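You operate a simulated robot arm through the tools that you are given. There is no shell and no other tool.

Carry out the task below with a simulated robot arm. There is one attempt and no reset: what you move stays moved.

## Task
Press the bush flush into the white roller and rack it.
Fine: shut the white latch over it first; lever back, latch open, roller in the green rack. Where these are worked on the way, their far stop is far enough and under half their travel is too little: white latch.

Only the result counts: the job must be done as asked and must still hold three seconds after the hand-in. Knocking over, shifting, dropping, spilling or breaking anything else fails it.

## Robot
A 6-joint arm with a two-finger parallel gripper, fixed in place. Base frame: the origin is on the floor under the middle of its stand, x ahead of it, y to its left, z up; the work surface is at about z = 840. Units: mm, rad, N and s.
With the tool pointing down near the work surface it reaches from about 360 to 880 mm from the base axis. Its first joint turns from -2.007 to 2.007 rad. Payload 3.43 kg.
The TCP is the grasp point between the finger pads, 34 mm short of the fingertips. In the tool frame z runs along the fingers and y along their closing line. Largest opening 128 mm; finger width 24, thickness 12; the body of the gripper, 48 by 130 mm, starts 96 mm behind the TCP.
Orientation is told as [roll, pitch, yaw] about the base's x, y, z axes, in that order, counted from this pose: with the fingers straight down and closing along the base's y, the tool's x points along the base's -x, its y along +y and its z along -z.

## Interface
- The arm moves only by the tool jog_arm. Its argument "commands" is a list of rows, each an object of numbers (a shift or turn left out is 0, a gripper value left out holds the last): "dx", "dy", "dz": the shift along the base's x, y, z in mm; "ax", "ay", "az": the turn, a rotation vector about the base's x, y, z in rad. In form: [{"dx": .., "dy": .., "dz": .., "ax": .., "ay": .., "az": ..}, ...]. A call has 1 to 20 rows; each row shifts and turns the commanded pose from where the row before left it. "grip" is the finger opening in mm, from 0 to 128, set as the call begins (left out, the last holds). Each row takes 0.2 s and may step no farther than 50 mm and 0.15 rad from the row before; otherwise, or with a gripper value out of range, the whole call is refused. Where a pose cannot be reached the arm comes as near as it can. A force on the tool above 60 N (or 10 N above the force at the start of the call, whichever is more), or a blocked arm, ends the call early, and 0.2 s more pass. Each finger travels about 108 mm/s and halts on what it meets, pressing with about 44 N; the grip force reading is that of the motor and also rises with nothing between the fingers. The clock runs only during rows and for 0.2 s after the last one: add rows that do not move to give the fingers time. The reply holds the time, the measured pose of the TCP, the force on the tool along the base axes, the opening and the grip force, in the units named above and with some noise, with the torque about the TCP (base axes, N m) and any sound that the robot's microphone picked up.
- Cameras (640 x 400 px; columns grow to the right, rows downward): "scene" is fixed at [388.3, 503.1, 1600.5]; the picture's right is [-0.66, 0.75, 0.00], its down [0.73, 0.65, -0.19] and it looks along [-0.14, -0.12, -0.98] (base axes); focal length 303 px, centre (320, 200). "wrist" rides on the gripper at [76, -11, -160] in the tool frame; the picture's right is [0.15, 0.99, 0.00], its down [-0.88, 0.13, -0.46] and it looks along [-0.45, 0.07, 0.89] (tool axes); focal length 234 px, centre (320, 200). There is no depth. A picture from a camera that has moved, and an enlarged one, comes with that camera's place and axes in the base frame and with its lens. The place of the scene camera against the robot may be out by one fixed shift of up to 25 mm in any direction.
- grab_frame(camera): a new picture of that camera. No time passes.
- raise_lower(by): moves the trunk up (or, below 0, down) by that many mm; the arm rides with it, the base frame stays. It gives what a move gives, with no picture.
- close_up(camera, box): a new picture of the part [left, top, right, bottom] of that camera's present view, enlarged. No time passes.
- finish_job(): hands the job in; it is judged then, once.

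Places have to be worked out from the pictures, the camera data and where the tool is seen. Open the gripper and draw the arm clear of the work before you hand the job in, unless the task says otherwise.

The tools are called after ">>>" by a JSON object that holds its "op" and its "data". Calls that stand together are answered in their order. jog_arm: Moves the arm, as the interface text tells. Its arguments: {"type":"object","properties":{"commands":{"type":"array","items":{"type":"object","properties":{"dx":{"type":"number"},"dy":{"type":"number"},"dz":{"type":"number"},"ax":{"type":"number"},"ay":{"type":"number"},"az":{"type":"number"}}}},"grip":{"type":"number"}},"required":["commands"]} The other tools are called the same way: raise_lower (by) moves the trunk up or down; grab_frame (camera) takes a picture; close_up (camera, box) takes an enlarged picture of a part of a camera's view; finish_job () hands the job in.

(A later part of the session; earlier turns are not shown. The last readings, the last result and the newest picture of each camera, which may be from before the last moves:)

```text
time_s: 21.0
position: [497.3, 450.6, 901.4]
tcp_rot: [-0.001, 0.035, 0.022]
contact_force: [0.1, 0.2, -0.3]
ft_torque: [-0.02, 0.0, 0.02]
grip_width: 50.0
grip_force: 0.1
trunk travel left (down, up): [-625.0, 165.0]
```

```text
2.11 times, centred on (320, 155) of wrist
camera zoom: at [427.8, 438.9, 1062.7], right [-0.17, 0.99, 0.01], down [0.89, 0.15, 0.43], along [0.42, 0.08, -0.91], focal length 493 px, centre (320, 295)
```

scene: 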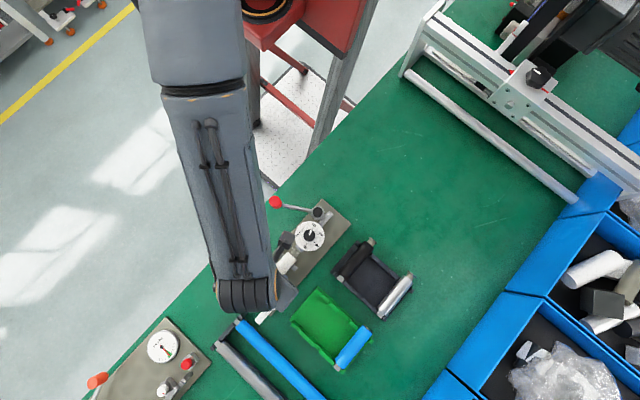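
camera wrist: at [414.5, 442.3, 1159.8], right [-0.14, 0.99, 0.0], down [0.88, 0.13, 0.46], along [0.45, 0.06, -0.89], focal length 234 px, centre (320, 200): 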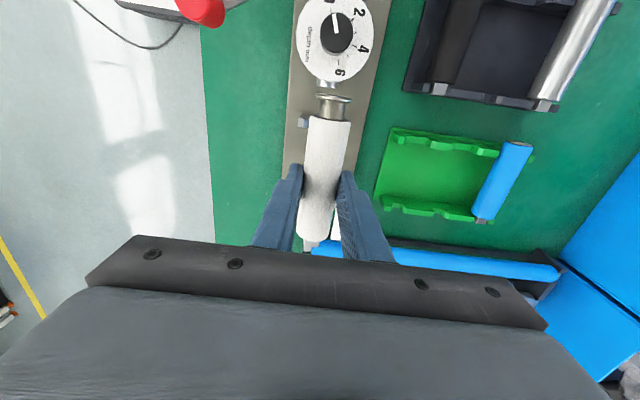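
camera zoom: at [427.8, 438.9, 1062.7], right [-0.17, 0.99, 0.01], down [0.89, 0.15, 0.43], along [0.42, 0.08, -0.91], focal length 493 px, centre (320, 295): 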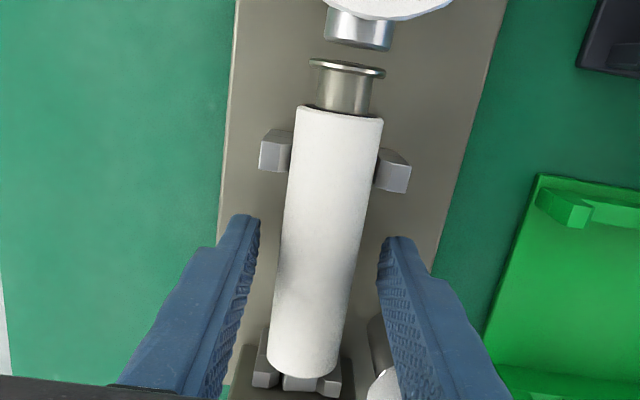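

The roller is released and sits in both cradles, bush facing the ram. I lift clear, straighten the tool, and move to look at the latch.

>>> {"op": "jog_arm", "data": {"commands": [{"dz": 10}, {"dz": 30}, {"dz": 40}, {"dz": 40, "ay": -0.034, "az": -0.021}, {"dz": 30, "dx": -30}, {"dx": -30, "dy": 20}, {"dx": 0}]}}

>>> {"op": "grab_frame", "data": {"camera": "wrist"}}

>>> {"op": "close_up", "data": {"camera": "wrist", "box": [240, 90, 400, 250]}}

>>> {"op": "grab_frame", "data": {"camera": "scene"}}

```text
time_s: 22.6
position: [437.4, 469.8, 1049.4]
tcp_rot: [0.0, 0.0, -0.001]
contact_force: [0.6, 0.6, -0.2]
ft_torque: [0.02, -0.01, 0.01]
grip_width: 49.9
grip_force: 0.0
trunk travel left (down, up): [-625.0, 165.0]
```

```text
taken
camera wrist: at [360.7, 458.8, 1208.8], right [-0.14, 0.99, 0.0], down [0.88, 0.13, 0.46], along [0.45, 0.07, -0.89], focal length 234 px, centre (320, 200)
```

wrist: 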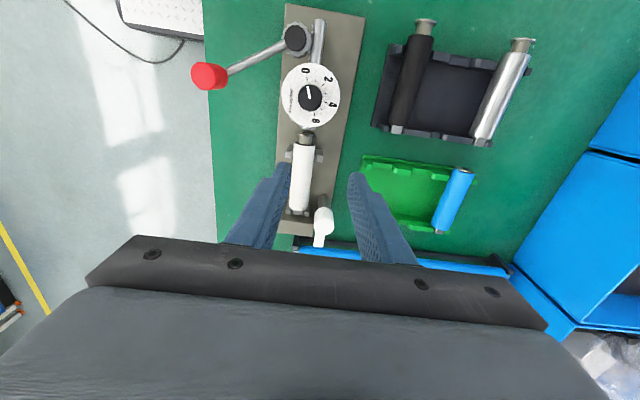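

```text
2.50 times, centred on (320, 170) of wrist
camera zoom: at [360.7, 458.8, 1208.8], right [-0.14, 0.99, 0.0], down [0.88, 0.13, 0.46], along [0.45, 0.07, -0.89], focal length 585 px, centre (320, 275)
```

zoom: 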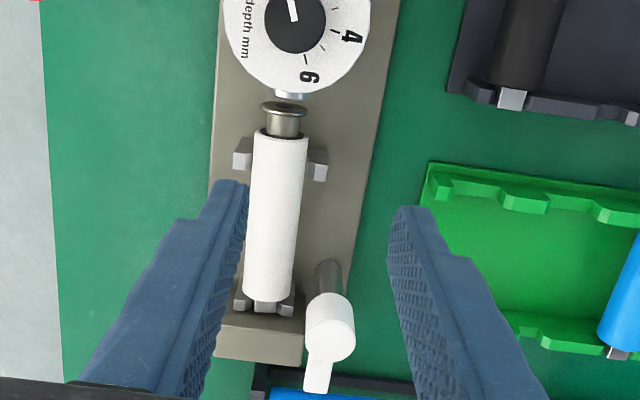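

```text
taken
```

scene: 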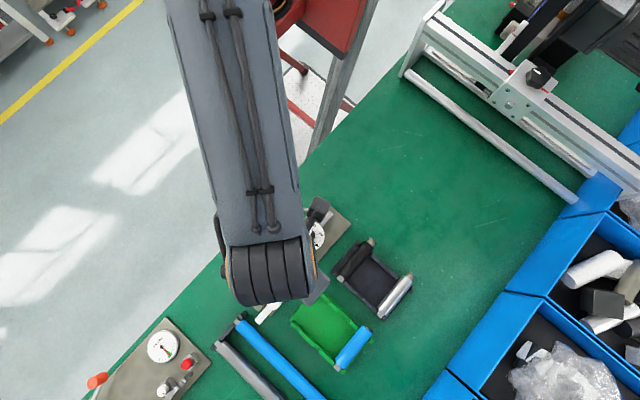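

The roller sits well in the cradles. The latch pivot is at about (537, 491) with its handle reaching +x to x ≈ 586 at z ≈ 918, so I close the fingers and go to the handle's +y side to push it over the roller.

>>> {"op": "jog_arm", "data": {"commands": [{"dx": 40, "dy": 15}, {"dx": 40, "dy": 15}, {"dx": 40, "dy": 15}, {"dx": 20, "dy": 10}, {"dz": -40}, {"dz": -40}, {"dz": 0}], "grip": 0}}

>>> {"op": "grab_frame", "data": {"camera": "wrist"}}

>>> {"op": "close_up", "data": {"camera": "wrist", "box": [200, 90, 380, 250]}}

>>> {"op": "close_up", "data": {"camera": "scene", "box": [230, 230, 330, 330]}}

```text
time_s: 24.2
position: [580.0, 522.5, 969.0]
tcp_rot: [0.0, 0.0, -0.002]
contact_force: [0.7, 0.9, 0.0]
ft_torque: [-0.01, 0.05, -0.02]
grip_width: 0.2
grip_force: 32.9
trunk travel left (down, up): [-625.0, 165.0]
```

```text
taken
camera wrist: at [504.0, 512.0, 1128.6], right [-0.15, 0.99, 0.0], down [0.88, 0.13, 0.46], along [0.45, 0.07, -0.89], focal length 234 px, centre (320, 200)
```

wrist: 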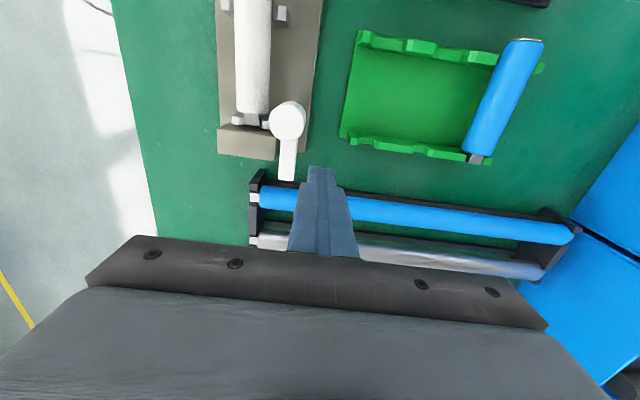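

```text
2.50 times, centred on (290, 170) of wrist
camera zoom: at [504.0, 512.0, 1128.6], right [-0.15, 0.99, 0.0], down [0.88, 0.13, 0.46], along [0.45, 0.07, -0.89], focal length 585 px, centre (395, 275)
```

zoom: 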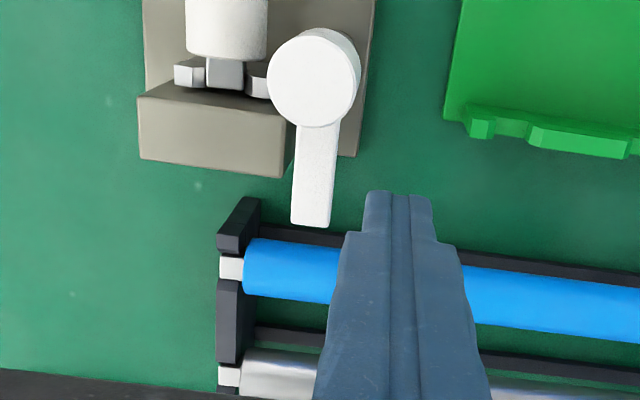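

```text
4.00 times, centred on (280, 280) of scene
camera zoom: at [388.3, 503.1, 1600.5], right [-0.66, 0.75, 0.0], down [0.73, 0.65, -0.19], along [-0.14, -0.12, -0.98], focal length 1212 px, centre (480, -120)
```

zoom: 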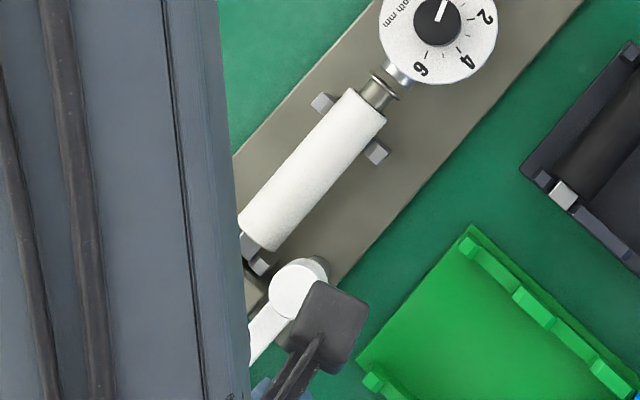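

The latch disc top is at z ≈ 919 and the handle end at x ≈ 595; the block top is z ≈ 891, so tips at z ≈ 901 will catch the handle and clear the roller. I lower to that height beside the handle and start sweeping it.

>>> {"op": "jog_arm", "data": {"commands": [{"dz": -20}, {"dz": -14}, {"dy": -6}, {"dy": -7}, {"dx": 1.7, "dy": -5.5}, {"dx": 1.7, "dy": -5.5}, {"dx": 0}]}}

>>> {"op": "close_up", "data": {"camera": "wrist", "box": [200, 90, 380, 250]}}

```text
time_s: 25.8
position: [580.8, 502.5, 935.5]
tcp_rot: [0.0, 0.001, -0.002]
contact_force: [-0.2, 0.3, -0.4]
ft_torque: [-0.02, 0.01, -0.02]
grip_width: 0.0
grip_force: 33.0
trunk travel left (down, up): [-625.0, 165.0]
```

```text
2.50 times, centred on (290, 170) of wrist
camera zoom: at [505.4, 491.4, 1095.7], right [-0.15, 0.99, 0.0], down [0.88, 0.13, 0.46], along [0.45, 0.07, -0.89], focal length 585 px, centre (395, 275)
```

zoom: 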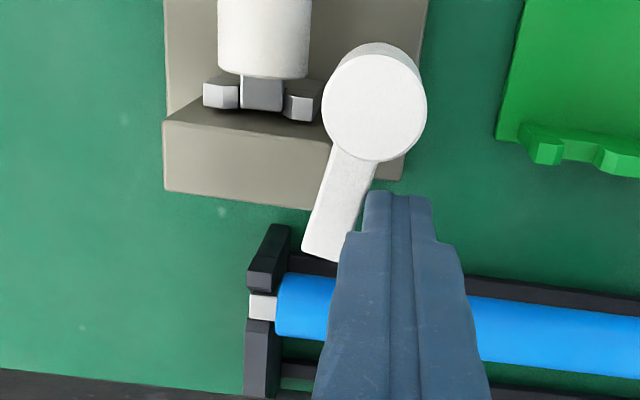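

The handle is following the fingers freely. I continue the sweep along the arc.

>>> {"op": "jog_arm", "data": {"commands": [{"dx": 0.5, "dy": -5.8}, {"dx": 0.1, "dy": -5.7}, {"dx": -0.8, "dy": -5.7}, {"dx": -1.6, "dy": -5.7}, {"dx": -2.3, "dy": -5.2}, {"dx": -2.9, "dy": -5.0}, {"dx": 0}]}}

>>> {"op": "close_up", "data": {"camera": "wrist", "box": [200, 60, 400, 250]}}

```text
time_s: 26.9
position: [581.1, 487.4, 935.9]
tcp_rot: [0.019, -0.009, -0.002]
contact_force: [3.7, 36.2, -20.4]
ft_torque: [1.32, -0.19, -0.13]
grip_width: 0.0
grip_force: 33.0
trunk travel left (down, up): [-625.0, 165.0]
stopped in row 5: the force on the tool passed its limit at 64 N (the readings are from after the stop); the commanded pose is now the measured one
```

```text
2.11 times, centred on (300, 155) of wrist
camera zoom: at [503.5, 474.2, 1095.2], right [-0.14, 0.99, 0.02], down [0.88, 0.12, 0.47], along [0.46, 0.08, -0.88], focal length 493 px, centre (362, 295)
```

zoom: 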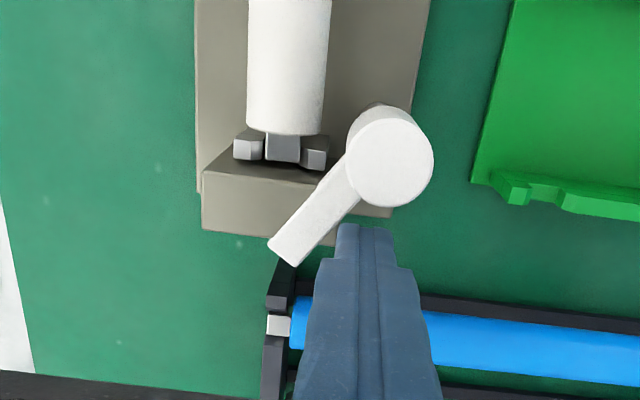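

The push stopped at 64 N with the latch turned only about 33°, so something is resisting. I back the fingers off slightly and look closely at what the handle is touching.

>>> {"op": "jog_arm", "data": {"commands": [{"dy": 5}, {"dy": 8}, {"dy": 0}]}}

>>> {"op": "close_up", "data": {"camera": "wrist", "box": [210, 80, 350, 220]}}

>>> {"op": "close_up", "data": {"camera": "scene", "box": [230, 250, 310, 340]}}

```text
time_s: 27.7
position: [581.9, 494.8, 937.6]
tcp_rot: [0.012, -0.006, -0.001]
contact_force: [0.3, -0.5, 0.3]
ft_torque: [-0.02, 0.0, 0.01]
grip_width: 0.0
grip_force: 32.9
trunk travel left (down, up): [-625.0, 165.0]
```

```text
2.86 times, centred on (280, 150) of wrist
camera zoom: at [504.3, 482.3, 1097.1], right [-0.15, 0.99, 0.01], down [0.88, 0.12, 0.47], along [0.46, 0.08, -0.89], focal length 669 px, centre (434, 343)
```

zoom: 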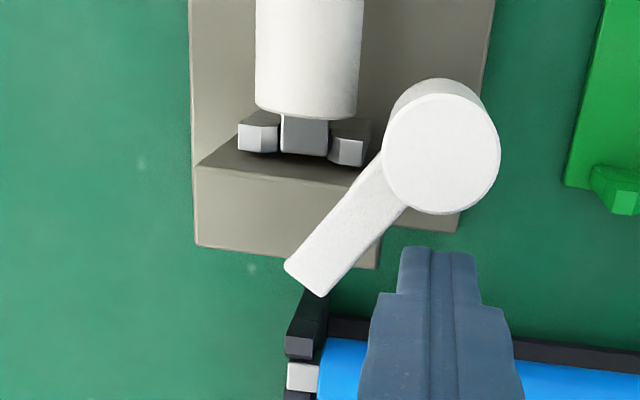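

```text
4.44 times, centred on (270, 295) of scene
camera zoom: at [388.3, 503.1, 1600.5], right [-0.66, 0.75, 0.0], down [0.73, 0.65, -0.19], along [-0.14, -0.12, -0.98], focal length 1347 px, centre (542, -222)
```

zoom: 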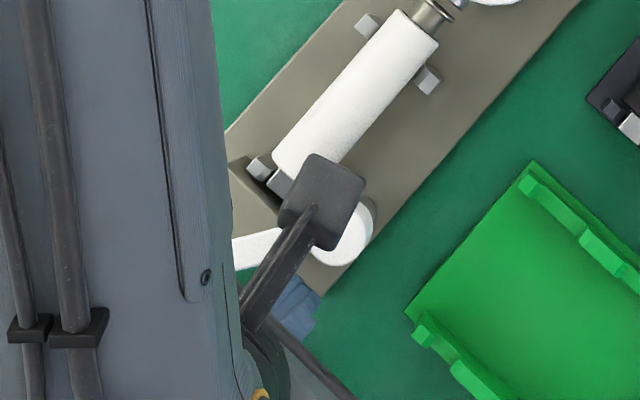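

In plan the handle's leading edge is near the far cradle's arm (top z ≈ 889), with nothing visibly overlapping. I reposition to push nearer the handle's end for more leverage and go in small steps, reading the force.

>>> {"op": "jog_arm", "data": {"commands": [{"dx": 12, "dz": -2, "ax": -0.012, "ay": 0.006}, {"dy": -5}, {"dx": -1, "dy": -4}, {"dx": 0}]}}

>>> {"op": "close_up", "data": {"camera": "wrist", "box": [210, 80, 350, 220]}}

```text
time_s: 28.7
position: [592.9, 486.6, 937.1]
tcp_rot: [0.001, -0.003, -0.003]
contact_force: [-0.1, -0.2, 0.4]
ft_torque: [0.03, 0.0, 0.02]
grip_width: 0.0
grip_force: 32.9
trunk travel left (down, up): [-625.0, 165.0]
```

```text
2.86 times, centred on (280, 150) of wrist
camera zoom: at [516.8, 475.1, 1095.6], right [-0.14, 0.99, 0.0], down [0.88, 0.13, 0.46], along [0.45, 0.07, -0.89], focal length 669 px, centre (434, 343)
```

zoom: 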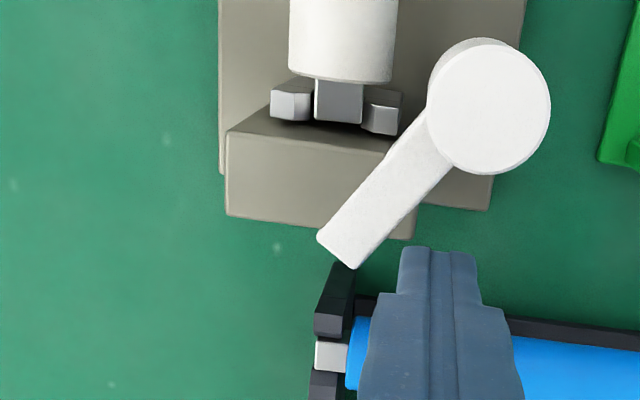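

There's still a gap to the handle, so I close it in small steps along the push direction.

>>> {"op": "jog_arm", "data": {"commands": [{"dx": -1.5, "dy": -3}, {"dx": -1.5, "dy": -3}, {"dx": -1.5, "dy": -3}, {"dx": 0}]}}

>>> {"op": "jog_arm", "data": {"commands": [{"dx": -1.5, "dy": -2.5}, {"dx": -1.5, "dy": -2.5}, {"dx": 0}]}}

>>> {"op": "close_up", "data": {"camera": "wrist", "box": [210, 80, 350, 220]}}

```text
time_s: 29.7
position: [592.2, 480.6, 937.4]
tcp_rot: [0.01, -0.011, -0.002]
contact_force: [36.0, 33.8, -0.9]
ft_torque: [1.06, -1.11, 0.02]
grip_width: 0.0
grip_force: 33.2
trunk travel left (down, up): [-625.0, 165.0]
```

```text
time_s: 30.1
position: [592.5, 480.1, 937.9]
tcp_rot: [0.016, -0.02, -0.003]
contact_force: [15.3, 14.0, -14.2]
ft_torque: [0.48, -0.62, -0.08]
grip_width: 0.0
grip_force: 32.8
trunk travel left (down, up): [-625.0, 165.0]
stopped in row 2: the force on the tool passed its limit at 63 N (the readings are from after the stop); the commanded pose is now the measured one
```

```text
2.86 times, centred on (280, 150) of wrist
camera zoom: at [513.3, 467.5, 1095.9], right [-0.14, 0.99, 0.01], down [0.87, 0.12, 0.47], along [0.47, 0.08, -0.88], focal length 669 px, centre (434, 343)
```

zoom: 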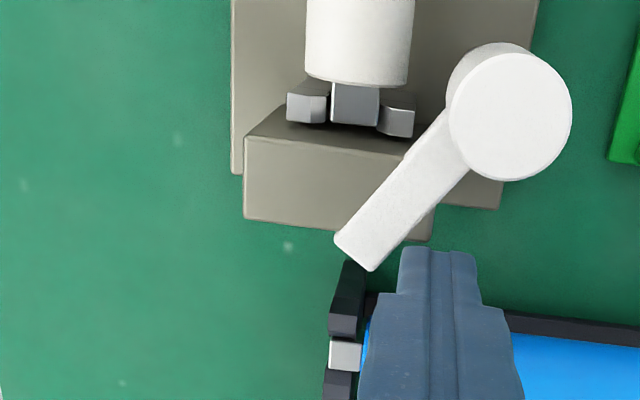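

The latch is firmly blocked at about 37°, so something mechanical is holding it. I back off and enlarge the area between the handle and the far cradle arm.

>>> {"op": "jog_arm", "data": {"commands": [{"dx": 3, "dy": 5, "ax": -0.016, "ay": 0.02}, {"dx": 2, "dy": 3}, {"dx": 0}]}}

>>> {"op": "close_up", "data": {"camera": "wrist", "box": [260, 90, 340, 150]}}

>>> {"op": "close_up", "data": {"camera": "wrist", "box": [280, 80, 360, 180]}}

```text
time_s: 30.9
position: [595.0, 487.9, 939.6]
tcp_rot: [0.0, 0.004, -0.001]
contact_force: [-0.1, 0.0, -0.3]
ft_torque: [-0.01, -0.03, -0.01]
grip_width: 0.0
grip_force: 32.9
trunk travel left (down, up): [-625.0, 165.0]
```

```text
6.67 times, centred on (300, 120) of wrist
camera zoom: at [519.0, 477.1, 1099.4], right [-0.14, 0.99, 0.0], down [0.88, 0.13, 0.45], along [0.45, 0.06, -0.89], focal length 1561 px, centre (453, 733)
```

zoom: 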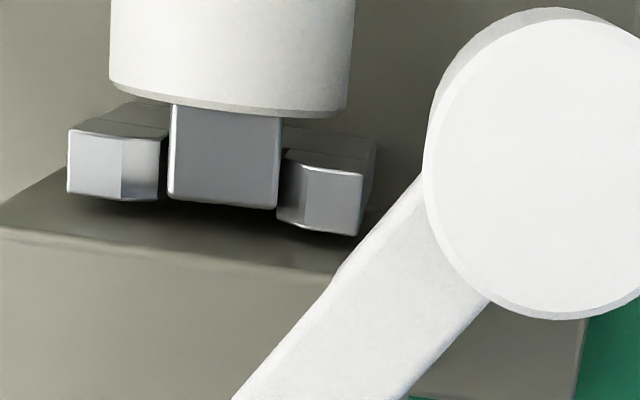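

```text
4.00 times, centred on (320, 130) of wrist
camera zoom: at [519.0, 477.1, 1099.4], right [-0.14, 0.99, 0.0], down [0.88, 0.13, 0.45], along [0.45, 0.06, -0.89], focal length 937 px, centre (320, 480)
```

zoom: 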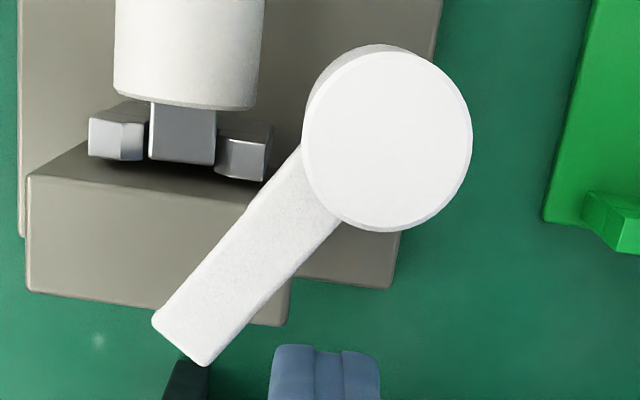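

The latch is stopped at about 37° with the handle apparently just at the far cradle arm's corner. I zoom in harder on that spot to see whether they really touch.

>>> {"op": "close_up", "data": {"camera": "wrist", "box": [285, 105, 325, 135]}}

>>> {"op": "close_up", "data": {"camera": "wrist", "box": [270, 130, 320, 175]}}

```text
13.33 times, centred on (305, 120) of wrist
camera zoom: at [519.0, 477.1, 1099.4], right [-0.14, 0.99, 0.0], down [0.88, 0.13, 0.45], along [0.45, 0.06, -0.89], focal length 3122 px, centre (520, 1267)
```

zoom: 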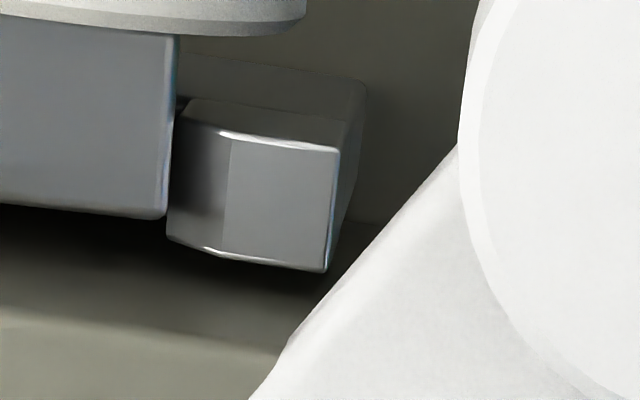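

```text
8.89 times, centred on (295, 152) of wrist
camera zoom: at [519.0, 477.1, 1099.4], right [-0.14, 0.99, 0.0], down [0.88, 0.13, 0.45], along [0.45, 0.06, -0.89], focal length 2082 px, centre (542, 622)
```

zoom: 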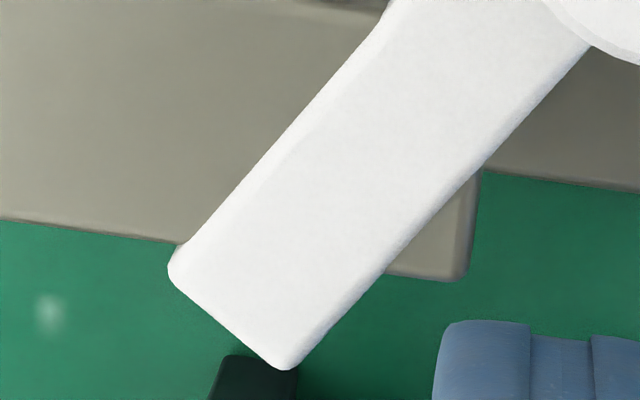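

The plan view doesn't settle what blocks the latch, so I want a low side view. I raise, swing the tool with a 90° yaw to the -y side of the press with the fingers open, and look across.

>>> {"op": "jog_arm", "data": {"commands": [{"dz": 40}, {"dz": 40}, {"dz": 30, "dy": -20}, {"dx": -5, "dy": -20, "az": 0.1428}, {"dx": -5, "dy": -15, "az": 0.1428}, {"dx": -5, "dy": -15, "az": 0.1428}, {"dx": -5, "dy": -15, "az": 0.1428}, {"dx": -5, "dy": -15, "az": 0.1428}, {"dx": -5, "dy": -15, "az": 0.1428}, {"dx": -5, "az": 0.1428}, {"az": 0.1428}, {"az": 0.1428}, {"az": 0.1428}, {"az": 0.1428}, {"dx": 0}], "grip": 128}}

>>> {"op": "jog_arm", "data": {"commands": [{"ax": 0.125}, {"ax": 0.125}, {"ax": 0.125}, {"ax": 0.125}, {"dz": -40}, {"dz": -40}, {"dz": 0}]}}

>>> {"op": "grab_frame", "data": {"camera": "wrist"}}

>>> {"op": "grab_frame", "data": {"camera": "scene"}}

```text
time_s: 34.1
position: [560.0, 374.0, 1049.2]
tcp_rot: [-0.001, 0.002, 1.569]
contact_force: [-0.2, -1.0, 0.5]
ft_torque: [0.01, 0.01, -0.01]
grip_width: 128.3
grip_force: 0.0
trunk travel left (down, up): [-625.0, 165.0]
```

```text
time_s: 35.7
position: [556.7, 373.5, 966.9]
tcp_rot: [-0.002, -0.497, 1.568]
contact_force: [-0.7, 1.3, 0.0]
ft_torque: [0.02, -0.03, -0.03]
grip_width: 127.9
grip_force: 0.0
trunk travel left (down, up): [-625.0, 165.0]
```

```text
taken
camera wrist: at [566.4, 231.9, 1070.6], right [-0.99, -0.13, -0.07], down [-0.13, 0.56, 0.82], along [-0.06, 0.82, -0.57], focal length 234 px, centre (320, 200)
```

wrist: 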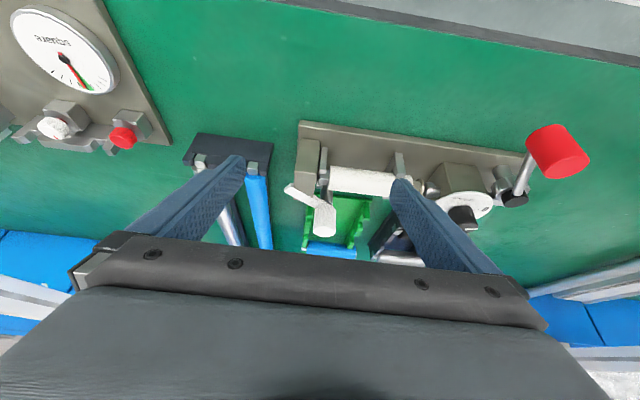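

```text
taken
```

scene: 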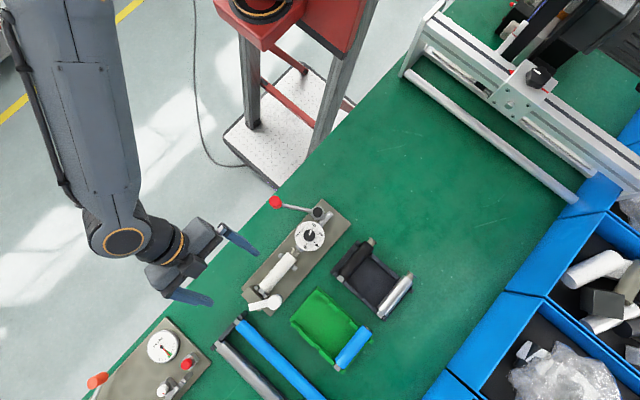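

Now I have a side view (image is upside down: image-down is +z). I enlarge the roller and latch region here and in the scene view.

>>> {"op": "close_up", "data": {"camera": "wrist", "box": [280, 110, 400, 250]}}

>>> {"op": "close_up", "data": {"camera": "scene", "box": [235, 190, 355, 320]}}

>>> {"op": "close_up", "data": {"camera": "wrist", "box": [280, 130, 350, 210]}}

```text
2.86 times, centred on (340, 180) of wrist
camera zoom: at [566.4, 231.9, 1070.6], right [-0.99, -0.13, -0.07], down [-0.13, 0.56, 0.82], along [-0.06, 0.82, -0.57], focal length 669 px, centre (263, 257)
```

zoom: 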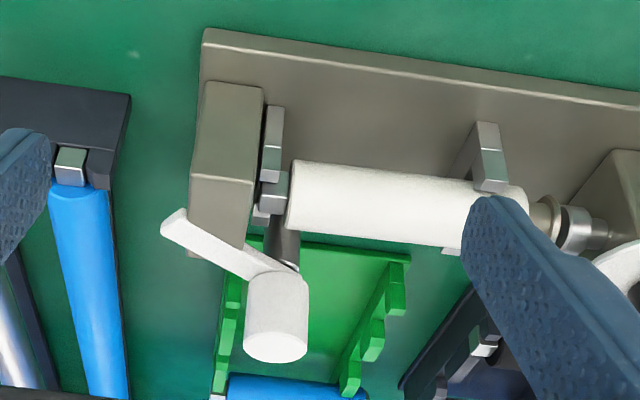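

```text
3.08 times, centred on (295, 255) of scene
camera zoom: at [388.3, 503.1, 1600.5], right [-0.66, 0.75, 0.0], down [0.73, 0.65, -0.19], along [-0.14, -0.12, -0.98], focal length 933 px, centre (397, 31)
```

zoom: 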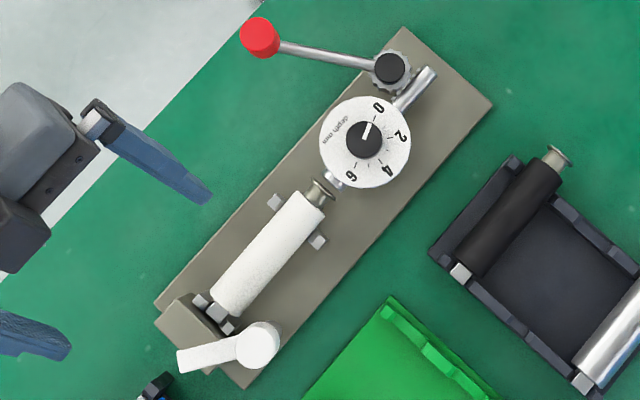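

```text
5.00 times, centred on (315, 170) of wrist
camera zoom: at [566.4, 231.9, 1070.6], right [-0.99, -0.13, -0.07], down [-0.13, 0.56, 0.82], along [-0.06, 0.82, -0.57], focal length 1171 px, centre (345, 350)
```

zoom: 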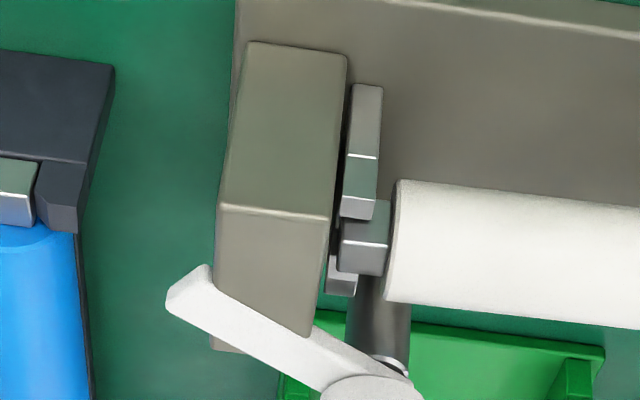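

The handle passes above the block (its underside is at about z ≈ 904), so it isn't hitting the block or cradle arm. I zoom in on the latch post and collar to look for a stop or a reason it binds.

>>> {"op": "close_up", "data": {"camera": "wrist", "box": [300, 160, 350, 210]}}

>>> {"op": "close_up", "data": {"camera": "wrist", "box": [285, 180, 345, 245]}}

>>> {"op": "close_up", "data": {"camera": "scene", "box": [245, 270, 295, 320]}}

```text
8.00 times, centred on (325, 185) of wrist
camera zoom: at [566.4, 231.9, 1070.6], right [-0.99, -0.13, -0.07], down [-0.13, 0.56, 0.82], along [-0.06, 0.82, -0.57], focal length 1873 px, centre (280, 320)
```

zoom: 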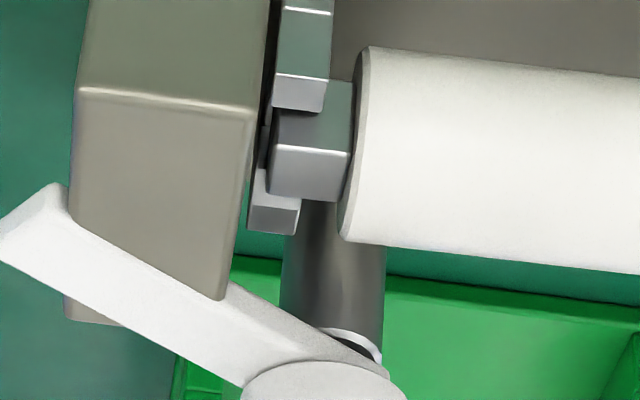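

```text
6.15 times, centred on (315, 212) of wrist
camera zoom: at [566.4, 231.9, 1070.6], right [-0.99, -0.13, -0.07], down [-0.13, 0.56, 0.82], along [-0.06, 0.82, -0.57], focal length 1441 px, centre (351, 123)
```

zoom: 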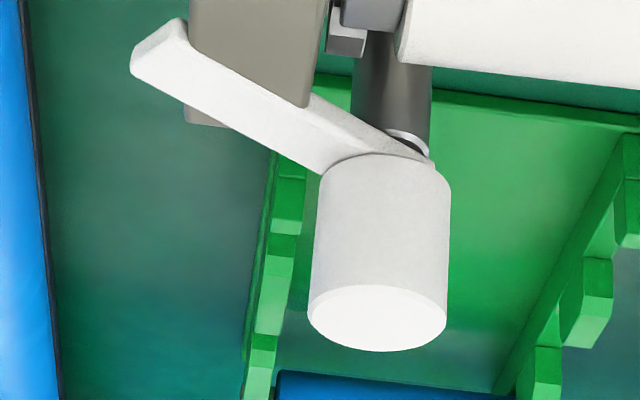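

```text
8.00 times, centred on (270, 295) of scene
camera zoom: at [388.3, 503.1, 1600.5], right [-0.66, 0.75, 0.0], down [0.73, 0.65, -0.19], along [-0.14, -0.12, -0.98], focal length 2425 px, centre (720, -560)
```

zoom: 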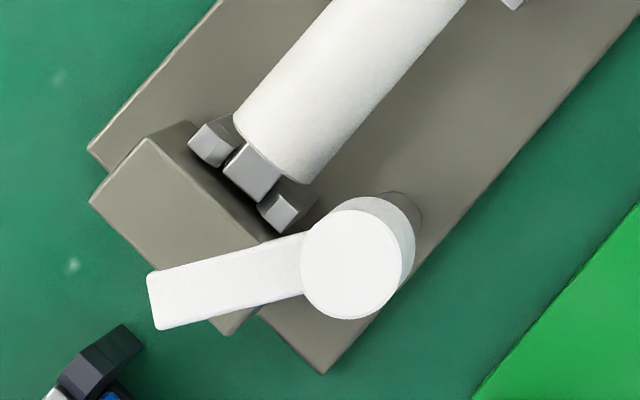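

The latch stops at 37° even though its arm appears to run above the cradle; meanwhile the roller's stub is still about 5–7 mm short of the anvil. I'll first push the roller home against the anvil, so I straighten the tool and go back above the roller.

>>> {"op": "jog_arm", "data": {"commands": [{"dz": 30, "ax": -0.125}, {"dz": 30, "ax": -0.125}, {"ax": -0.125}, {"ax": -0.122}, {"az": -0.1425}, {"az": -0.1425}, {"az": -0.1425}, {"az": -0.1425}, {"az": -0.1425}, {"az": -0.1425}, {"az": -0.1425, "dx": -10, "dy": 12}, {"az": -0.1425, "dx": -10, "dy": 12}, {"az": -0.1425, "dx": -15, "dy": 15}, {"az": -0.1425, "dx": -15, "dy": 20}, {"az": -0.1425, "dx": -15, "dy": 17}, {"dx": 0}], "grip": 52}}

>>> {"op": "grab_frame", "data": {"camera": "wrist"}}

>>> {"op": "close_up", "data": {"camera": "wrist", "box": [240, 60, 400, 250]}}

```text
time_s: 39.1
position: [494.5, 450.8, 1030.0]
tcp_rot: [-0.002, 0.0, -0.001]
contact_force: [-0.5, -0.2, 0.2]
ft_torque: [0.01, 0.02, -0.04]
grip_width: 52.0
grip_force: 0.1
trunk travel left (down, up): [-625.0, 165.0]
```

```text
taken
camera wrist: at [419.5, 440.1, 1190.0], right [-0.15, 0.99, 0.0], down [0.88, 0.13, 0.46], along [0.45, 0.07, -0.89], focal length 234 px, centre (320, 200)
```

wrist: 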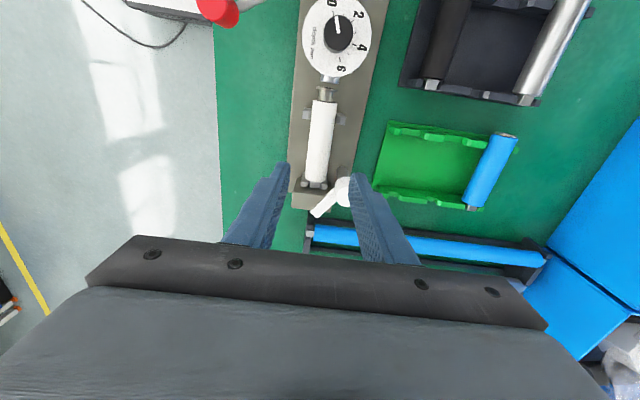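

```text
2.11 times, centred on (320, 155) of wrist
camera zoom: at [419.5, 440.1, 1190.0], right [-0.15, 0.99, 0.0], down [0.88, 0.13, 0.46], along [0.45, 0.07, -0.89], focal length 493 px, centre (320, 295)
```

zoom: 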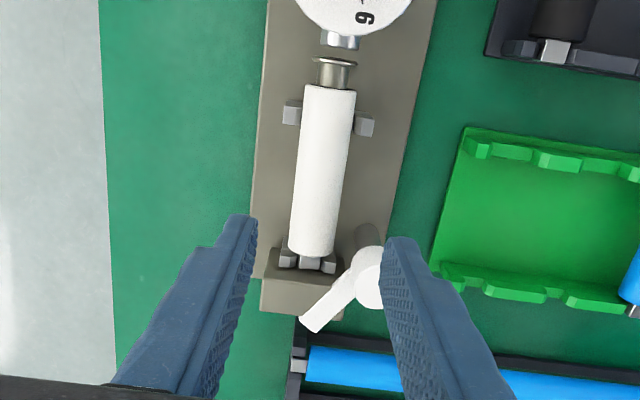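

The roller is centred below the gripper. I descend, grip its body lightly and check the load.

>>> {"op": "jog_arm", "data": {"commands": [{"dz": -40}, {"dz": -40}, {"dz": -30}, {"dz": -15}, {"dz": -1}, {"dz": 0}]}}

>>> {"op": "jog_arm", "data": {"commands": [{"dz": 0}, {"dz": 0}, {"dz": 0}], "grip": 10}}

```text
time_s: 40.5
position: [496.8, 448.1, 902.6]
tcp_rot: [-0.003, 0.0, 0.002]
contact_force: [0.8, 0.3, 0.8]
ft_torque: [0.01, -0.01, 0.01]
grip_width: 52.1
grip_force: 0.1
trunk travel left (down, up): [-625.0, 165.0]
```

```text
time_s: 41.3
position: [496.5, 448.4, 903.1]
tcp_rot: [-0.002, 0.0, 0.0]
contact_force: [1.4, 10.8, 0.6]
ft_torque: [0.25, 0.05, 0.43]
grip_width: 28.8
grip_force: 43.8
trunk travel left (down, up): [-625.0, 165.0]
```

Gripped with a +11 N side load, so I shift +1 mm in y, then slide the roller in +x in small steps toward the anvil while reading the force.

>>> {"op": "jog_arm", "data": {"commands": [{"dy": 1.0}, {"dx": 2}, {"dx": 0}]}}

>>> {"op": "jog_arm", "data": {"commands": [{"dx": 1.5}, {"dx": 1.5}, {"dx": 0}]}}

```text
time_s: 42.1
position: [498.0, 448.9, 902.4]
tcp_rot: [-0.003, -0.001, 0.004]
contact_force: [-1.6, 4.1, -0.8]
ft_torque: [0.15, 0.04, 0.23]
grip_width: 28.8
grip_force: 44.0
trunk travel left (down, up): [-625.0, 165.0]
```

```text
time_s: 42.9
position: [500.1, 448.9, 901.8]
tcp_rot: [-0.001, 0.0, 0.001]
contact_force: [-8.1, 2.0, 1.9]
ft_torque: [0.01, 0.04, 0.04]
grip_width: 29.0
grip_force: 43.9
trunk travel left (down, up): [-625.0, 165.0]
```

Now -8 N in x; I continue a little more to confirm it's the anvil.

>>> {"op": "jog_arm", "data": {"commands": [{"dx": 1.5}, {"dx": 0}]}}

>>> {"op": "jog_arm", "data": {"commands": [{"dx": 1.0}, {"dx": 0}]}}

>>> {"op": "close_up", "data": {"camera": "wrist", "box": [280, 205, 360, 250]}}

```text
time_s: 43.5
position: [500.4, 449.9, 903.2]
tcp_rot: [-0.001, 0.0, 0.003]
contact_force: [-24.6, 4.2, 5.4]
ft_torque: [0.1, 0.35, 0.19]
grip_width: 28.9
grip_force: 44.3
trunk travel left (down, up): [-625.0, 165.0]
```

```text
time_s: 44.1
position: [500.6, 449.2, 902.4]
tcp_rot: [-0.003, 0.002, 0.002]
contact_force: [-42.2, 12.2, 1.8]
ft_torque: [0.31, 0.79, 0.44]
grip_width: 29.2
grip_force: 44.5
trunk travel left (down, up): [-625.0, 165.0]
```

```text
8.00 times, centred on (320, 228) of wrist
camera zoom: at [425.1, 439.2, 1062.7], right [-0.15, 0.99, 0.0], down [0.88, 0.13, 0.45], along [0.45, 0.07, -0.89], focal length 1873 px, centre (320, -20)
```

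zoom: 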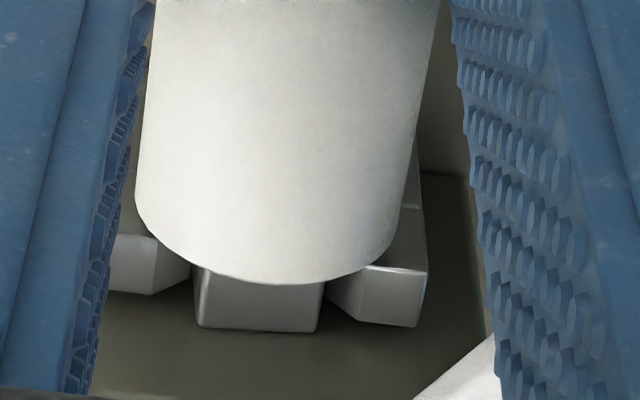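

The force climbs steeply to -42 N, so the roller is home against the anvil. I unload in x, press down gently to confirm seating, then release.

>>> {"op": "jog_arm", "data": {"commands": [{"dx": -2.2}, {"dx": 0}]}}

>>> {"op": "jog_arm", "data": {"commands": [{"dz": -1.5}, {"dx": 0}]}}

```text
time_s: 44.7
position: [501.6, 448.9, 902.4]
tcp_rot: [-0.001, -0.003, 0.002]
contact_force: [-26.9, 10.4, 0.2]
ft_torque: [0.24, 0.74, 0.41]
grip_width: 29.1
grip_force: 43.9
trunk travel left (down, up): [-625.0, 165.0]
```

```text
time_s: 45.3
position: [501.0, 448.9, 902.1]
tcp_rot: [0.0, -0.005, 0.0]
contact_force: [-16.5, 4.8, 12.2]
ft_torque: [0.04, 0.65, 0.39]
grip_width: 28.9
grip_force: 44.5
trunk travel left (down, up): [-625.0, 165.0]
```

Seated: +12 N appears right away when pressing down. I ease off and release the roller, then lift clear.

>>> {"op": "jog_arm", "data": {"commands": [{"dx": -1.0, "dz": 1.0, "dy": 0.3}, {"dx": 0}]}}

>>> {"op": "jog_arm", "data": {"commands": [{"dz": 0}, {"dz": 0}, {"dz": 10}, {"dz": 40}, {"dz": 40}, {"dz": 40}, {"dz": 0}], "grip": 52}}

>>> {"op": "close_up", "data": {"camera": "wrist", "box": [240, 60, 400, 250]}}

```text
time_s: 45.9
position: [501.3, 449.0, 903.2]
tcp_rot: [0.0, -0.003, -0.001]
contact_force: [2.1, 0.2, 3.1]
ft_torque: [0.0, 0.12, 0.14]
grip_width: 28.8
grip_force: 44.0
trunk travel left (down, up): [-625.0, 165.0]
```

```text
time_s: 47.5
position: [501.6, 449.4, 1030.8]
tcp_rot: [-0.002, -0.001, 0.002]
contact_force: [-0.3, 0.5, -0.3]
ft_torque: [-0.03, -0.01, 0.0]
grip_width: 51.9
grip_force: 0.0
trunk travel left (down, up): [-625.0, 165.0]
```

```text
2.11 times, centred on (320, 155) of wrist
camera zoom: at [425.6, 438.7, 1190.2], right [-0.15, 0.99, 0.0], down [0.88, 0.13, 0.46], along [0.45, 0.07, -0.89], focal length 493 px, centre (320, 295)
```

zoom: 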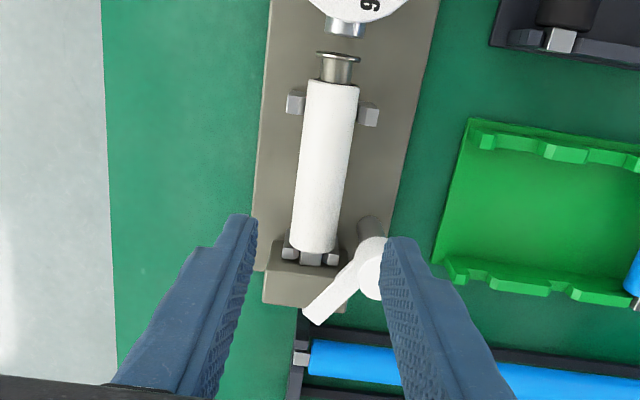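

Now I see the real cause: the block's top is at z ≈ 905, and my fingertips at z ≈ 902 were pushing on the block itself, not only on the handle. The latch has a tall white hub (about 29 mm across, up to z ≈ 937), so instead I'll grip the hub from above and twist it.

>>> {"op": "jog_arm", "data": {"commands": [{"dx": 18, "dy": 21}, {"dx": 17.4, "dy": 20.6}, {"dz": -30}, {"dz": -25}, {"dz": 0}]}}

>>> {"op": "grab_frame", "data": {"camera": "wrist"}}

>>> {"op": "close_up", "data": {"camera": "wrist", "box": [240, 100, 400, 250]}}

```text
time_s: 48.7
position: [538.3, 491.0, 978.8]
tcp_rot: [0.0, -0.001, 0.001]
contact_force: [1.2, 0.2, -0.2]
ft_torque: [-0.01, 0.02, 0.02]
grip_width: 51.8
grip_force: 0.1
trunk travel left (down, up): [-625.0, 165.0]
```

```text
taken
camera wrist: at [462.3, 480.2, 1138.4], right [-0.15, 0.99, 0.0], down [0.88, 0.13, 0.46], along [0.45, 0.07, -0.89], focal length 234 px, centre (320, 200)
```

wrist: 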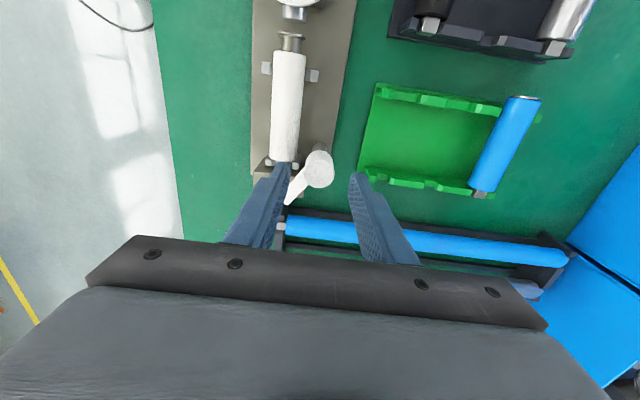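

```text
2.67 times, centred on (320, 175) of wrist
camera zoom: at [462.3, 480.2, 1138.4], right [-0.15, 0.99, 0.0], down [0.88, 0.13, 0.46], along [0.45, 0.07, -0.89], focal length 624 px, centre (320, 267)
```

zoom: 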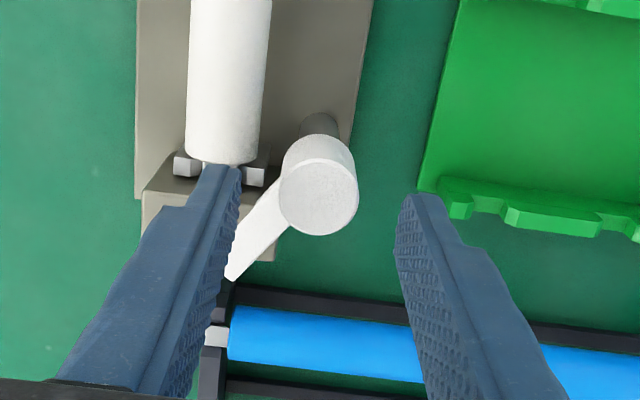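

The hub centre works out to (537.8, 491.3), right under the TCP. I lower so the tips reach z ≈ 914, and close on the hub.

>>> {"op": "jog_arm", "data": {"commands": [{"dz": -15}, {"dz": -10}, {"dz": -6}, {"dz": 0}]}}

>>> {"op": "jog_arm", "data": {"commands": [{"dz": 0}, {"dz": 0}, {"dz": 0}], "grip": 10}}

```text
time_s: 49.7
position: [536.7, 491.5, 947.9]
tcp_rot: [-0.002, -0.001, 0.0]
contact_force: [-0.8, 0.2, 0.1]
ft_torque: [0.02, -0.03, -0.02]
grip_width: 51.9
grip_force: 0.0
trunk travel left (down, up): [-625.0, 165.0]
```

```text
time_s: 50.5
position: [536.1, 489.8, 946.1]
tcp_rot: [-0.001, -0.001, 0.0]
contact_force: [-3.1, -9.8, -0.2]
ft_torque: [0.4, 0.18, -0.03]
grip_width: 27.5
grip_force: 45.3
trunk travel left (down, up): [-625.0, 165.0]
```

The hub is gripped (27.5 mm). I centre by 1 mm and begin twisting clockwise in small turns, watching the torque about z.

>>> {"op": "jog_arm", "data": {"commands": [{"dy": -1.0}, {"az": -0.1}, {"az": -0.1}, {"az": -0.1}, {"az": 0}]}}

>>> {"op": "close_up", "data": {"camera": "wrist", "box": [240, 100, 400, 250]}}

```text
time_s: 51.7
position: [536.2, 491.1, 946.4]
tcp_rot: [-0.002, -0.002, -0.299]
contact_force: [10.4, 3.3, -5.7]
ft_torque: [-0.4, -0.16, 0.02]
grip_width: 27.2
grip_force: 44.9
trunk travel left (down, up): [-625.0, 165.0]
```

```text
2.67 times, centred on (320, 175) of wrist
camera zoom: at [460.4, 502.9, 1106.0], right [0.15, 0.99, 0.0], down [0.88, -0.13, 0.46], along [0.45, -0.07, -0.89], focal length 624 px, centre (320, 267)
```

zoom: 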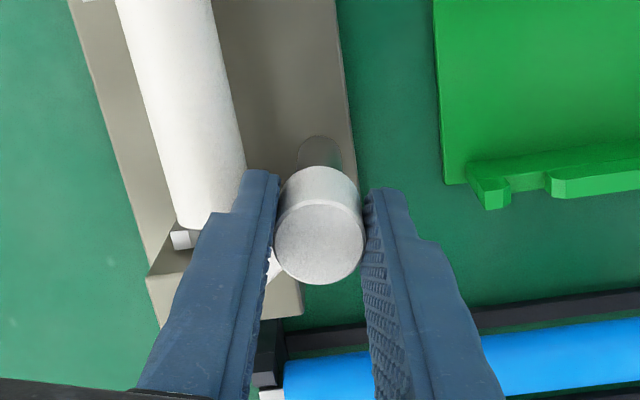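

The hub turns with the gripper at almost no torque. I continue twisting toward the closed position.

>>> {"op": "jog_arm", "data": {"commands": [{"az": -0.12}, {"az": -0.12}, {"az": -0.12}, {"az": -0.12}, {"az": 0}]}}

>>> {"op": "close_up", "data": {"camera": "scene", "box": [235, 230, 335, 330]}}

>>> {"op": "grab_frame", "data": {"camera": "wrist"}}

```text
time_s: 52.9
position: [537.1, 491.2, 945.7]
tcp_rot: [0.0, 0.0, -0.78]
contact_force: [23.6, 17.3, -7.4]
ft_torque: [-0.13, -0.4, 0.03]
grip_width: 27.5
grip_force: 45.3
trunk travel left (down, up): [-625.0, 165.0]
```

```text
4.00 times, centred on (285, 280) of scene
camera zoom: at [388.3, 503.1, 1600.5], right [-0.66, 0.75, 0.0], down [0.73, 0.65, -0.19], along [-0.14, -0.12, -0.98], focal length 1212 px, centre (460, -120)
```

zoom: 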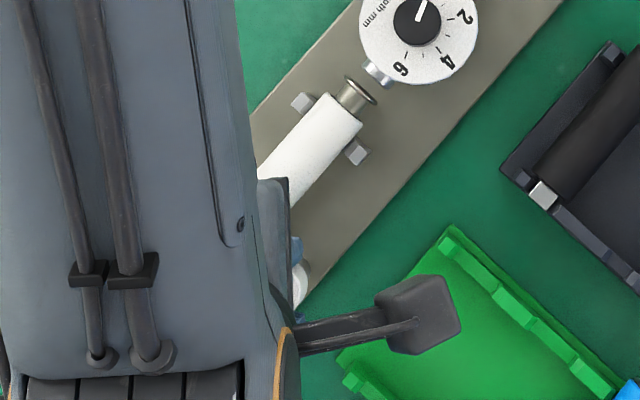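

```text
taken
camera wrist: at [474.9, 537.1, 1106.1], right [0.59, 0.81, 0.0], down [0.72, -0.53, 0.46], along [0.37, -0.27, -0.89], focal length 234 px, centre (320, 200)
```

wrist: 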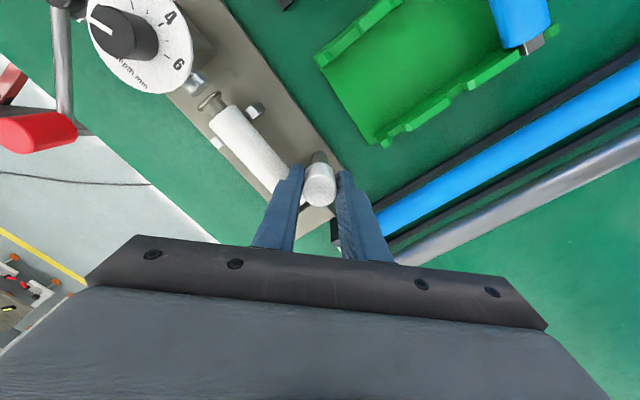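

The turn is at 0.78 rad (handle ≈ -82°), with a ~30 N lateral load from a small centring offset. I relieve that by shifting slightly and finish the turn.

>>> {"op": "jog_arm", "data": {"commands": [{"dx": 1.3, "dy": 1.0}, {"az": -0.08}, {"az": -0.08}, {"az": 0}]}}

>>> {"op": "close_up", "data": {"camera": "wrist", "box": [200, 90, 400, 250]}}

```text
time_s: 53.9
position: [536.9, 491.5, 946.3]
tcp_rot: [0.0, -0.001, -0.939]
contact_force: [10.8, 9.5, -1.4]
ft_torque: [0.73, -0.79, -0.04]
grip_width: 27.4
grip_force: 45.5
trunk travel left (down, up): [-625.0, 165.0]
```

```text
2.50 times, centred on (300, 170) of wrist
camera zoom: at [483.3, 546.7, 1106.1], right [0.71, 0.7, 0.0], down [0.63, -0.63, 0.46], along [0.32, -0.33, -0.89], focal length 585 px, centre (370, 275)
```

zoom: 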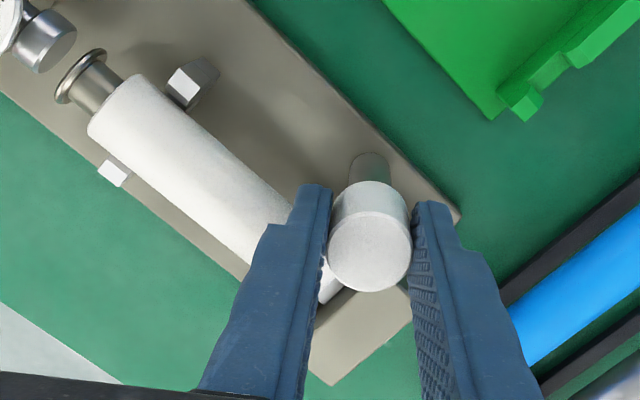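

No stop torque yet (-0.04 N m). I turn slightly further to find the far stop.

>>> {"op": "jog_arm", "data": {"commands": [{"az": -0.08}, {"az": -0.08}, {"az": 0}]}}

```text
time_s: 54.7
position: [537.2, 492.9, 946.4]
tcp_rot: [-0.002, 0.001, -1.098]
contact_force: [7.0, 20.6, -1.3]
ft_torque: [0.8, -0.83, 0.43]
grip_width: 27.2
grip_force: 44.3
trunk travel left (down, up): [-625.0, 165.0]
```

Torque rose to +0.43 N m, so the latch reached its far stop. I release the hub, lift straight up, and check the result.

>>> {"op": "jog_arm", "data": {"commands": [{"az": 0.03}, {"dz": 0}, {"dz": 0}], "grip": 52}}

>>> {"op": "jog_arm", "data": {"commands": [{"dz": 20}, {"dz": 40}, {"dz": 40, "az": 0.1}, {"az": 0.14}, {"az": 0.14}, {"az": 0.14}, {"az": 0.14}, {"az": 0.14}, {"az": 0.14}, {"az": 0.128}, {"dx": -40, "dy": -5}, {"dx": -30}, {"dx": 0}]}}

>>> {"op": "close_up", "data": {"camera": "wrist", "box": [240, 60, 400, 250]}}

>>> {"op": "grab_frame", "data": {"camera": "scene"}}

```text
time_s: 55.5
position: [536.5, 490.4, 946.1]
tcp_rot: [-0.003, 0.0, -1.069]
contact_force: [-0.1, 1.0, 0.4]
ft_torque: [0.03, 0.03, -0.01]
grip_width: 52.2
grip_force: 0.1
trunk travel left (down, up): [-625.0, 165.0]
```

```text
time_s: 58.3
position: [465.7, 487.2, 1047.6]
tcp_rot: [-0.001, 0.001, 0.0]
contact_force: [-0.4, -0.2, 0.8]
ft_torque: [-0.01, 0.01, -0.03]
grip_width: 51.7
grip_force: 0.0
trunk travel left (down, up): [-625.0, 165.0]
```

```text
2.11 times, centred on (320, 155) of wrist
camera zoom: at [390.9, 476.0, 1206.7], right [-0.15, 0.99, 0.0], down [0.88, 0.13, 0.46], along [0.45, 0.06, -0.89], focal length 493 px, centre (320, 295)
```

zoom: 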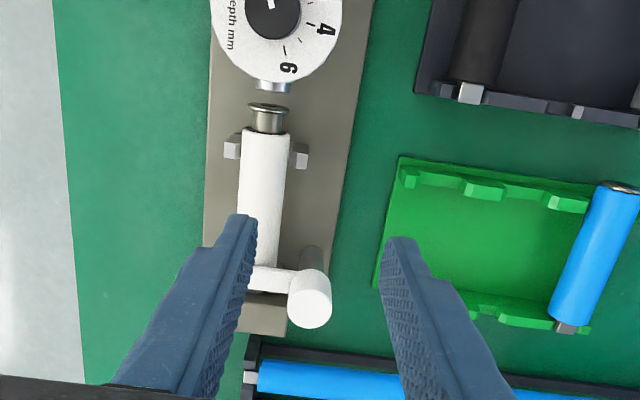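

```text
taken
```

scene: 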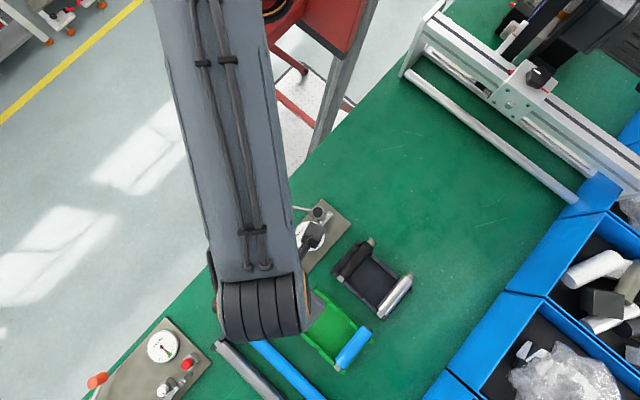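

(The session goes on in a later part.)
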